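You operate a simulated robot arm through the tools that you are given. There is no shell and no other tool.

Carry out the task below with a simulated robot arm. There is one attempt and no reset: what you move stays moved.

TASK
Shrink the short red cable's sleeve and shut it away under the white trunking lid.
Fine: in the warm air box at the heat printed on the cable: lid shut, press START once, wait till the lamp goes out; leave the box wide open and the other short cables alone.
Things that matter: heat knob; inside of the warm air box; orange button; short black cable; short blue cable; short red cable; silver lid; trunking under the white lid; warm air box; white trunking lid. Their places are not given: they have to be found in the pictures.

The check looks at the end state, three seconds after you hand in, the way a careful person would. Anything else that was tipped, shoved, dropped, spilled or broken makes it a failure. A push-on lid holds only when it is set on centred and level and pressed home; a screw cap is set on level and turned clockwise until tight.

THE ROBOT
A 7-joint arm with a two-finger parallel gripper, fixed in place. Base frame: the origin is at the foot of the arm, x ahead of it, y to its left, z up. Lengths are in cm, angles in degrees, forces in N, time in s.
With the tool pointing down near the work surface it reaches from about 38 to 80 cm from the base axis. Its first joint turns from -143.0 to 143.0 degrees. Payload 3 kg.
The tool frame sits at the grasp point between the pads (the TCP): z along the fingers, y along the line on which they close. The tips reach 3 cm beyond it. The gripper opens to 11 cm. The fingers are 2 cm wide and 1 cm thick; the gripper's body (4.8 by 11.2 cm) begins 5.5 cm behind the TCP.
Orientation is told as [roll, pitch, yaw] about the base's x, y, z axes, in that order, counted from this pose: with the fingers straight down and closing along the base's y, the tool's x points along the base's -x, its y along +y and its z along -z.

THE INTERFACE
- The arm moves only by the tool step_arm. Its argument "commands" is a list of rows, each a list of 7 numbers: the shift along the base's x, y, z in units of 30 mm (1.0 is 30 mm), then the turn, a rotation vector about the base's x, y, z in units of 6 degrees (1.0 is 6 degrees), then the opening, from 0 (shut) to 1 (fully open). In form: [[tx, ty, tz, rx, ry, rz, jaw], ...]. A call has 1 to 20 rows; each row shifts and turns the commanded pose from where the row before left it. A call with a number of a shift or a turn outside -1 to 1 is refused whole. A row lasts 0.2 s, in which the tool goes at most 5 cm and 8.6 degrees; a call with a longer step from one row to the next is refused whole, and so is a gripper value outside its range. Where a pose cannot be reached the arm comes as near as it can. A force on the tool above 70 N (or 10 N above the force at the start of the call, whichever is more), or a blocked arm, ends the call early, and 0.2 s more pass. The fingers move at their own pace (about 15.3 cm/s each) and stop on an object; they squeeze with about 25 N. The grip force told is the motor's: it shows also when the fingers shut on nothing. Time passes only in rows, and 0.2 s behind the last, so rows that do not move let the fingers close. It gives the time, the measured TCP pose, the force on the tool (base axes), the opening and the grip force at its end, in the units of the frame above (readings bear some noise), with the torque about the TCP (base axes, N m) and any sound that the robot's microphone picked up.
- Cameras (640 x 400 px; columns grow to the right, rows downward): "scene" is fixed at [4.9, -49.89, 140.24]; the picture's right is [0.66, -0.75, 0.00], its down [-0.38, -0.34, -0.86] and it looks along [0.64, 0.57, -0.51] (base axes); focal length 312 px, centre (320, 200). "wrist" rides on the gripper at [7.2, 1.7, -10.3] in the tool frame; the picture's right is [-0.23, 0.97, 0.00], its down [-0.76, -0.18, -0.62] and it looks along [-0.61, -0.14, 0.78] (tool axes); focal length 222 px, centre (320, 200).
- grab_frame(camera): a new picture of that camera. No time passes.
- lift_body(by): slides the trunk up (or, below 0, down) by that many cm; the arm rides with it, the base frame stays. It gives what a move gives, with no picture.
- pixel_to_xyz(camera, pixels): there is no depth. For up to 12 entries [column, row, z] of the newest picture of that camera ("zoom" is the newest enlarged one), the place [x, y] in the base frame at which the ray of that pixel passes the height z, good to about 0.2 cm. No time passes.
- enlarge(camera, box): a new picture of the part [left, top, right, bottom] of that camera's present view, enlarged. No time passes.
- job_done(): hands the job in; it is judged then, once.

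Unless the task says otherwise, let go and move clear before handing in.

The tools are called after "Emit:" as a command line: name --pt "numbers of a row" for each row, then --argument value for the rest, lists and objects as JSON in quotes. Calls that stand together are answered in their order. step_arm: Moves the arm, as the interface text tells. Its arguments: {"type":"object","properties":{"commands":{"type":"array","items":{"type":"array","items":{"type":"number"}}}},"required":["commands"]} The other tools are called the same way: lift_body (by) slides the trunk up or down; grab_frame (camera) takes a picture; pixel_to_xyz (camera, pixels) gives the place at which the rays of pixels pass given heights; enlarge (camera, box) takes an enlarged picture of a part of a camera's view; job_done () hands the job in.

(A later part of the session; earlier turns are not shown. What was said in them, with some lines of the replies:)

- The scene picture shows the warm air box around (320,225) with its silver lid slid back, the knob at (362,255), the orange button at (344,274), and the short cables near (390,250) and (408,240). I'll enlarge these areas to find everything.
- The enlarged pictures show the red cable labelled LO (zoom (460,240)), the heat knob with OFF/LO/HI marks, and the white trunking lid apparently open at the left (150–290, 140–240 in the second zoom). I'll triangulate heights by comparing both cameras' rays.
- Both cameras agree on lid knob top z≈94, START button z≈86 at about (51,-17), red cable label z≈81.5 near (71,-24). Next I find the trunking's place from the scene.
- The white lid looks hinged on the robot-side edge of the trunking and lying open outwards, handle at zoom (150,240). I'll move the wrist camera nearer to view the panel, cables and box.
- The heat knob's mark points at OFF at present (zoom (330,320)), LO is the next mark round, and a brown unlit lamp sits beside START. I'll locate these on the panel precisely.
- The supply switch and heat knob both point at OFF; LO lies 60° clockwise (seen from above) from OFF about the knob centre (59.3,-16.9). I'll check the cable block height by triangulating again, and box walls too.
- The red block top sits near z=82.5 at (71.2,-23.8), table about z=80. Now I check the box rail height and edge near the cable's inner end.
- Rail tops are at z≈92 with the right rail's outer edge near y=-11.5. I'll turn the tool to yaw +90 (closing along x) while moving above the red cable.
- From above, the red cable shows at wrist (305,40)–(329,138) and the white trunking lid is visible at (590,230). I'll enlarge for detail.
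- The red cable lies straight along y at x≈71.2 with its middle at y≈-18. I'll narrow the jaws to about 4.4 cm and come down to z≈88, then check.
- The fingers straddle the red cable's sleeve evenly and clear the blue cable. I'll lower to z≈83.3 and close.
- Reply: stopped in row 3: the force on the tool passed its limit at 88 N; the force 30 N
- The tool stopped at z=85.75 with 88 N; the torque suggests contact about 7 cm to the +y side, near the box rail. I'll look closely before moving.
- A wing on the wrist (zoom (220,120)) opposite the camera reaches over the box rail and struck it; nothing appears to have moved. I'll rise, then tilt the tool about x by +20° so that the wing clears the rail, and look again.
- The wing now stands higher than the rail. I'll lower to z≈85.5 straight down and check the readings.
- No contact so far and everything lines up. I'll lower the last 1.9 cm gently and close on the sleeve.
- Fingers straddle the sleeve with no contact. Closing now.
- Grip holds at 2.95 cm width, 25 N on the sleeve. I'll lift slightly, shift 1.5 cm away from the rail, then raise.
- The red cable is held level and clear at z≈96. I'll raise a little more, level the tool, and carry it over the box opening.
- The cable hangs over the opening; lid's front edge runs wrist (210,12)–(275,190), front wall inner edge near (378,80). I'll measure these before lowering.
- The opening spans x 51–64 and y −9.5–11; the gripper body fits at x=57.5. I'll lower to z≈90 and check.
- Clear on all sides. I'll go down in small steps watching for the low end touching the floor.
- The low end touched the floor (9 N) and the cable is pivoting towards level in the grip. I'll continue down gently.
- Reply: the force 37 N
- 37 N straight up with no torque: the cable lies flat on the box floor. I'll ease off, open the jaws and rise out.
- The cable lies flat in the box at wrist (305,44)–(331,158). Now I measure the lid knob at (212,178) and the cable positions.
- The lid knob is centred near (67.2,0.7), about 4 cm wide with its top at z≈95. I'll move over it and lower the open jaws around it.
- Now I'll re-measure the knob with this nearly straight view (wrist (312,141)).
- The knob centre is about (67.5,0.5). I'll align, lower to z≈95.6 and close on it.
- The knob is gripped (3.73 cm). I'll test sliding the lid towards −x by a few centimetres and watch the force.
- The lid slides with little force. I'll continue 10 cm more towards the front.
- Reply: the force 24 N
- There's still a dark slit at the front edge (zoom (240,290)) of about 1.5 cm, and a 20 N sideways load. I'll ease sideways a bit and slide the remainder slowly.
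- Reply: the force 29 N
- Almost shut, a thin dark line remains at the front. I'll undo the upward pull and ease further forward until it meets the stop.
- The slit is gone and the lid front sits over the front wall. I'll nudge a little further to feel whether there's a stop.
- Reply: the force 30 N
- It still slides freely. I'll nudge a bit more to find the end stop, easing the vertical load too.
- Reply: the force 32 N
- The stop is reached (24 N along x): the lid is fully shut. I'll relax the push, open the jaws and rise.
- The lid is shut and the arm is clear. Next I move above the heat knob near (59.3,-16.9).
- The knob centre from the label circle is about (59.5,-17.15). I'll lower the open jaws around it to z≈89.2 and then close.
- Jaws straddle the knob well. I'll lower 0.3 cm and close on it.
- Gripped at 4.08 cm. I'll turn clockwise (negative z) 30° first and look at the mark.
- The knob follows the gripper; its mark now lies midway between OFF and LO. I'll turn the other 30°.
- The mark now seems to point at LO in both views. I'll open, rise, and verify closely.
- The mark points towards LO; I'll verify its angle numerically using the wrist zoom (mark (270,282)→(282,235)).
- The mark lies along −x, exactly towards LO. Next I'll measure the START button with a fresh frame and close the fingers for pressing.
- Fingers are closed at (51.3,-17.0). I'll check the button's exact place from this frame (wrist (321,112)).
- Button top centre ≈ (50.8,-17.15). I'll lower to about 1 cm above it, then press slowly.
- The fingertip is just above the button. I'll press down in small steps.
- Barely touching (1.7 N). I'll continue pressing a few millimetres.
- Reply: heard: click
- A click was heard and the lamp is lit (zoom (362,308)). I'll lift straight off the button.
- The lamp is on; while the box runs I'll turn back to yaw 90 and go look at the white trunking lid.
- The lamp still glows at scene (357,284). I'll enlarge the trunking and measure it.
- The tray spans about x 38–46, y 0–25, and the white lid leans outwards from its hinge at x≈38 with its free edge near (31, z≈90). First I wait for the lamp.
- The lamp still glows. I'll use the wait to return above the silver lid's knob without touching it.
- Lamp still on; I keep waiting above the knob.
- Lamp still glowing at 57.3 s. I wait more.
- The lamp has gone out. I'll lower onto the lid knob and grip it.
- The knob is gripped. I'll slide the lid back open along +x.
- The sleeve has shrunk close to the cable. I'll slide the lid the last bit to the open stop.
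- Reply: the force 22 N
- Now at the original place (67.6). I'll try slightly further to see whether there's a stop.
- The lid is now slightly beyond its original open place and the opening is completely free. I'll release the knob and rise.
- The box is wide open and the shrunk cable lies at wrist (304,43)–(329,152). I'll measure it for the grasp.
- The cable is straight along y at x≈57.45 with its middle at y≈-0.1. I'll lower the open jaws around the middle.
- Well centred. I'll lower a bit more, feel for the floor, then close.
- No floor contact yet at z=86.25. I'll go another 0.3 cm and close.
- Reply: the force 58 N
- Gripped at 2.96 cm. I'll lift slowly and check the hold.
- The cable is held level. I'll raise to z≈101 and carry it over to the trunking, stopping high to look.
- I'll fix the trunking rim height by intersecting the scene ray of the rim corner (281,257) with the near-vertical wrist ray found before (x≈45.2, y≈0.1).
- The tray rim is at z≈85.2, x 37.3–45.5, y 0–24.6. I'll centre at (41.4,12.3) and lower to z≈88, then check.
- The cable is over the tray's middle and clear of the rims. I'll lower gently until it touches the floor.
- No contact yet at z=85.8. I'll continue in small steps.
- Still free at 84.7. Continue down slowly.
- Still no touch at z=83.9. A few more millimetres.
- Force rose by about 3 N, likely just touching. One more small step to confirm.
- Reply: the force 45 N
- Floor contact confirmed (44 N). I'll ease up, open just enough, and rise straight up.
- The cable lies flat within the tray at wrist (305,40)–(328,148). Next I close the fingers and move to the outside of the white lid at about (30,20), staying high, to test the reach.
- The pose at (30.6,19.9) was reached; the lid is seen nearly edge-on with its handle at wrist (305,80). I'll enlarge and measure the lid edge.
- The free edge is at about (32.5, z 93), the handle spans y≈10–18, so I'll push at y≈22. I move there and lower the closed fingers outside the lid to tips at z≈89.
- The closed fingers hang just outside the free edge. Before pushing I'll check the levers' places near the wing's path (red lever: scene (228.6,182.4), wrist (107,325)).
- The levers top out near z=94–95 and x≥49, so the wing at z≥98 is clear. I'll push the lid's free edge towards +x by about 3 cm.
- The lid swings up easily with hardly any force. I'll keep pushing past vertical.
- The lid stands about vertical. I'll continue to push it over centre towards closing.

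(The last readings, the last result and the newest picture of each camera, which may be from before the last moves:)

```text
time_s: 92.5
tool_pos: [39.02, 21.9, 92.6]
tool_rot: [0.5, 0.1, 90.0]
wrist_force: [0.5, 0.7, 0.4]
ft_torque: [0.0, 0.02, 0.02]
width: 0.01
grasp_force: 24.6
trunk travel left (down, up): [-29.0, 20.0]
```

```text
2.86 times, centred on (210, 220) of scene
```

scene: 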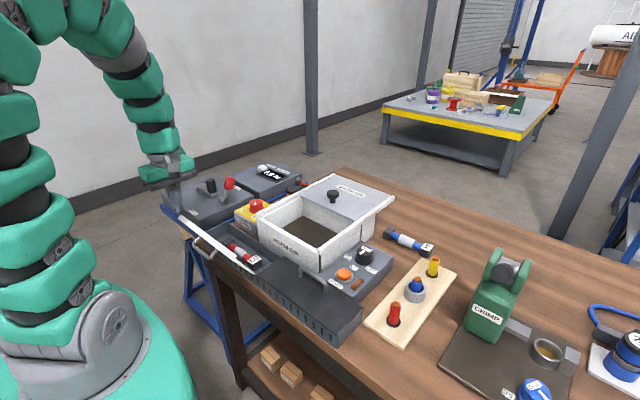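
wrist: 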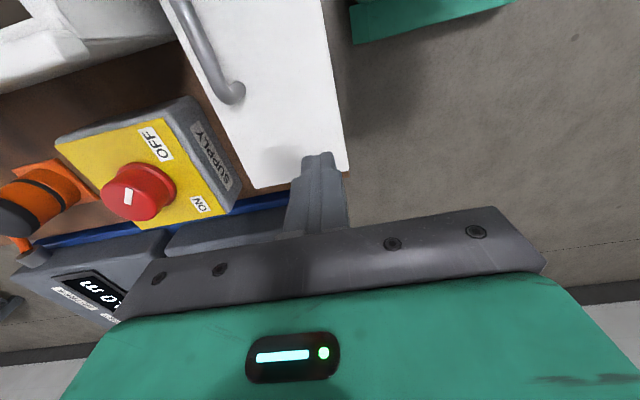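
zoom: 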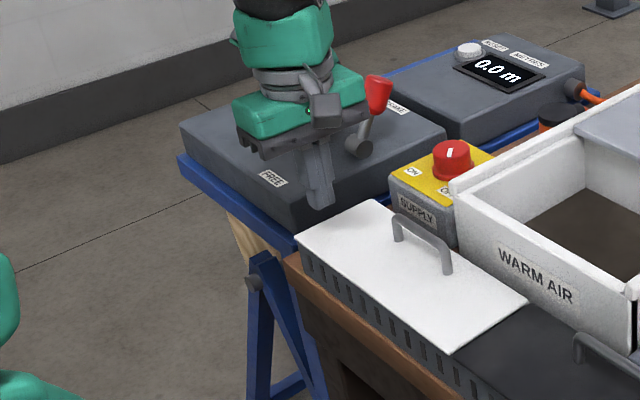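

The lid has dropped shut over the tray. I'll look closely whether it lies flat.

Emit:
enlarge --camera "scene" --box '[200, 200, 320, 300]'

Emit:
enlarge --camera "wrist" --box '[140, 0, 380, 210]'

Emit:
pixel_to_xyz --camera "wrist" --pixels '[[258, 187, 86], [347, 168, 86], [215, 60, 86], [235, 93, 89], [280, 100, 86]]'

```text
4.00 times, centred on (260, 250) of scene
```

zoom: 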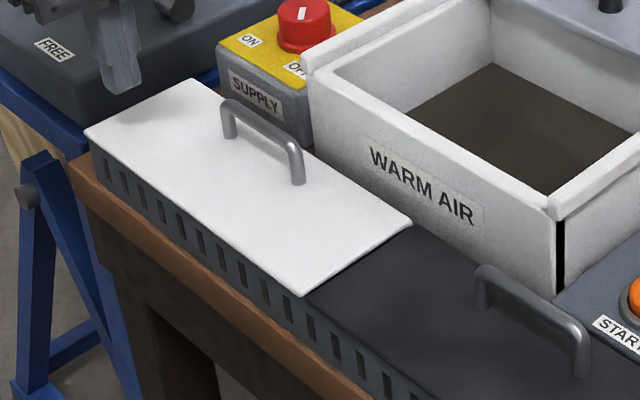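

```text
1.90 times, centred on (260, 105) of wrist
```

zoom: 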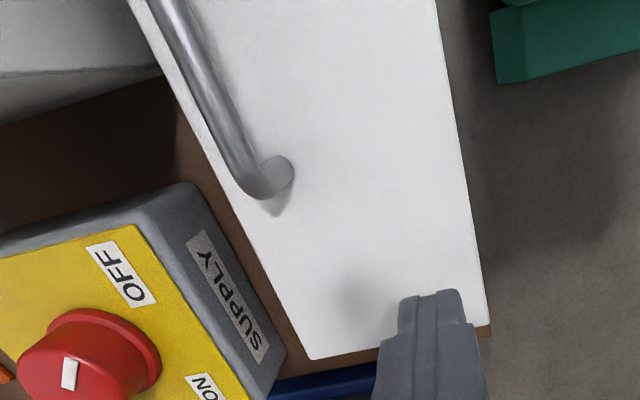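

```text
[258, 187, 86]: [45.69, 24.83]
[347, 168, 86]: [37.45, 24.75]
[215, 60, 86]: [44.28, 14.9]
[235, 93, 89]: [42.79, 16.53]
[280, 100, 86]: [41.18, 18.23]
```

The lid lies flat with its far edge at x≈45.7, flush with the grey one. I'll press gently near its free edge at (43.5,21.5) to make sure it is home.

Emit:
step_arm --pt "0.5 0 0.1 0 0 0 0" --pt "0.5 0 0 0 0 0 0" --pt "0.47 -0.1 0 0 0 0 0" --pt "0 0 -0.5 0 0 0 0" --pt "0 0 -0.5 0 0 0 0" --pt "0 0 0 0 0 0 0"

Emit:
step_arm --pt "0 0 -0.1 0 0 0 0" --pt "0 0 -0.07 0 0 0 0" --pt "0 0 0 0 0 0 0"

```text
time_s: 93.9
tool_pos: [43.49, 21.7, 89.74]
tool_rot: [0.5, 0.0, 90.0]
wrist_force: [0.5, -0.1, 0.6]
ft_torque: [0.01, -0.01, -0.04]
width: 0.0
grasp_force: 24.8
trunk travel left (down, up): [-29.0, 20.0]
```

```text
time_s: 94.7
tool_pos: [43.55, 21.56, 89.36]
tool_rot: [0.4, 0.0, 90.0]
wrist_force: [0.4, 0.5, -0.7]
ft_torque: [-0.03, 0.02, 0.0]
width: 0.0
grasp_force: 25.2
trunk travel left (down, up): [-29.0, 20.0]
```

No contact yet at z=89.4; continue pressing down in small steps.

Emit:
step_arm --pt "0 0 -0.07 0 0 0 0" --pt "0 0 -0.07 0 0 0 0" --pt "0 0 0 0 0 0 0"

```text
time_s: 95.5
tool_pos: [43.65, 21.61, 88.9]
tool_rot: [0.4, 0.1, 90.0]
wrist_force: [0.2, -0.6, -0.7]
ft_torque: [0.01, 0.03, 0.01]
width: 0.0
grasp_force: 24.8
trunk travel left (down, up): [-29.0, 20.0]
```

Emit:
step_arm --pt "0 0 -0.07 0 0 0 0" --pt "0 0 -0.05 0 0 0 0" --pt "0 0 0 0 0 0 0"

Emit:
enlarge --camera "scene" --box '[180, 170, 300, 290]'

```text
time_s: 96.3
tool_pos: [43.59, 21.5, 88.59]
tool_rot: [0.3, 0.1, 90.0]
wrist_force: [-1.0, 0.1, -0.2]
ft_torque: [0.01, 0.0, -0.01]
width: 0.0
grasp_force: 25.2
trunk travel left (down, up): [-29.0, 20.0]
```

```text
3.33 times, centred on (240, 230) of scene
```

zoom: 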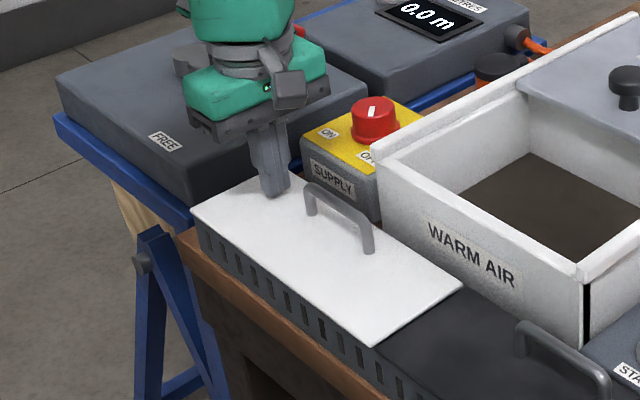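

Nearly touching the lid. A few more small steps.

Emit:
step_arm --pt "0 0 -0.06 0 0 0 0" --pt "0 0 -0.06 0 0 0 0" --pt "0 0 0 0 0 0 0"

```text
time_s: 97.1
tool_pos: [43.51, 21.61, 88.25]
tool_rot: [0.4, 0.1, 90.0]
wrist_force: [-0.4, -0.3, -0.4]
ft_torque: [-0.04, 0.0, 0.0]
width: 0.0
grasp_force: 24.8
trunk travel left (down, up): [-29.0, 20.0]
```

Emit:
step_arm --pt "0 0 -0.06 0 0 0 0" --pt "0 0 -0.06 0 0 0 0" --pt "0 0 0 0 0 0 0"

Emit:
enlarge --camera "scene" --box '[200, 200, 300, 280]'

Emit:
grab_frame --camera "wrist"

```text
time_s: 97.9
tool_pos: [43.54, 21.69, 88.02]
tool_rot: [0.3, 0.0, 90.0]
wrist_force: [2.1, 2.5, 30.1]
ft_torque: [0.05, -0.02, 0.1]
width: 0.01
grasp_force: 24.6
trunk travel left (down, up): [-29.0, 20.0]
```

```text
5.00 times, centred on (250, 240) of scene
```

zoom: 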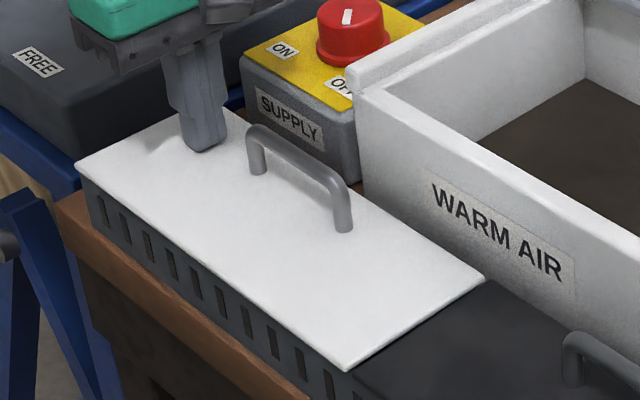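

```text
taken
```

wrist: 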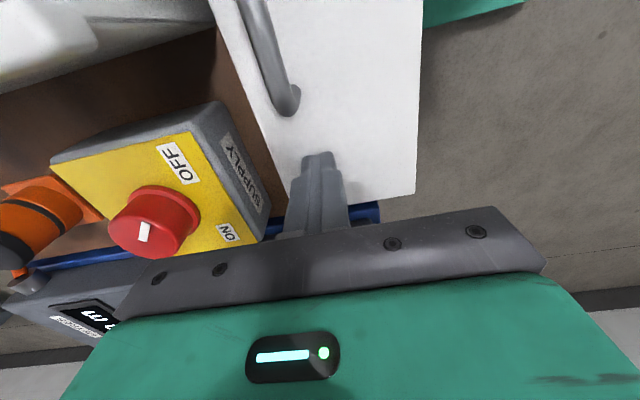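

Pressed with 30 N and the lid is solid at z≈85: it's home. I'll lift off and move clear to inspect everything.

Emit:
step_arm --pt "0 0 0.3 0 0 0 0" --pt "0 0 0.9 0 0 0 0" --pt "0 0 0.9 0 0 0 0" --pt "0 0 0.9 0 0 0 0" --pt "0 0 0.9 0 0 0 0.1" --pt "0 0 0.9 0 0 0 0.2" --pt "0 -0.7 0.9 0 0 0 0.2" --pt "0 -0.9 0 0 0 0 0.2" --pt "0 -0.9 0 0 0 0 0.2" --pt "0 -0.9 0 0 0 0 0.2"

Emit:
grab_frame --camera "scene"

Emit:
enlarge --camera "scene" --box '[160, 150, 440, 350]'

Emit:
grab_frame --camera "wrist"

```text
time_s: 100.1
tool_pos: [43.54, 11.33, 105.2]
tool_rot: [0.4, 0.0, 90.0]
wrist_force: [0.3, 0.8, 0.1]
ft_torque: [-0.01, 0.03, 0.03]
width: 2.18
grasp_force: 0.1
trunk travel left (down, up): [-29.0, 20.0]
```

```text
taken
```

scene: 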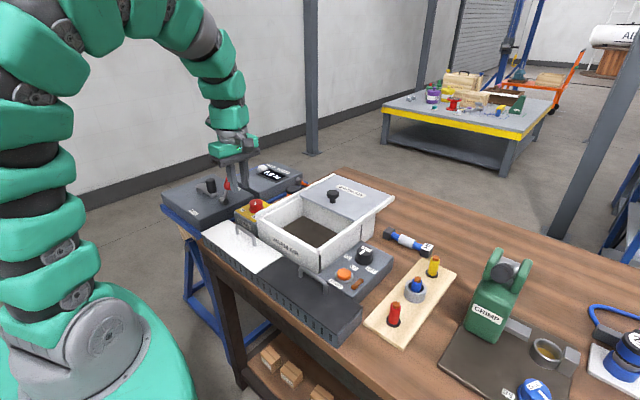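

```text
2.00 times, centred on (300, 250) of scene
```

zoom: 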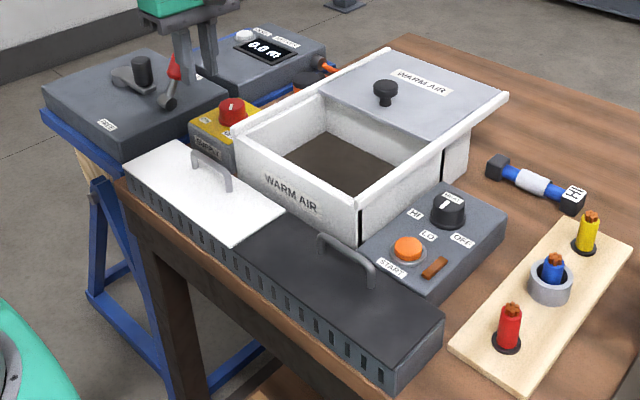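

```text
taken
```

wrist: 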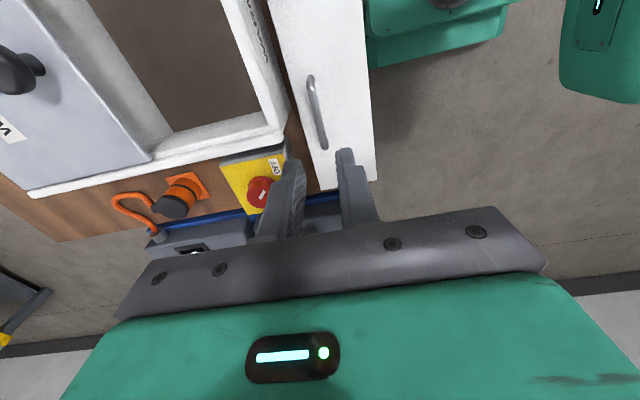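

The final pictures show the white lid shut flat (zoom (205,195)), the box wide open with the lid slid back, the lamp out, the heat knob on LO, and the blue cable and everything else undisturbed. The arm is clear, so I hand in.

Emit:
job_done

```text
The job is handed in.
```

The short red cable's sleeve is shrunk, and the cable is shut in the trunking under the white lid. I've handed the job in; no verdict has come back.

- **Heating:** I laid the red cable flat in the warm air box and slid the silver lid shut to its stop. I turned the heat knob from OFF to LO, as printed on the cable, and pressed START once. A click sounded and the lamp lit, and I waited until it went out.
- **Warm air box:** It is wide open, with the silver lid slid back about half a centimetre past where it started. The heat knob is still at LO.
- **Trunking:** The red cable lies flat in the tray. The white lid swung shut over it and I pressed it down with about 30 N. It sits level with the grey lid beside it.
- **One bump:** On the first reach for the cable, the wrist struck the edge of the warm air box (88 N). I saw nothing moved or damaged, and I tilted the tool to clear the edge on the next try.
- **Other things:** The blue cable is where it was. I never saw the short black cable in any picture. I left the supply switch at OFF.
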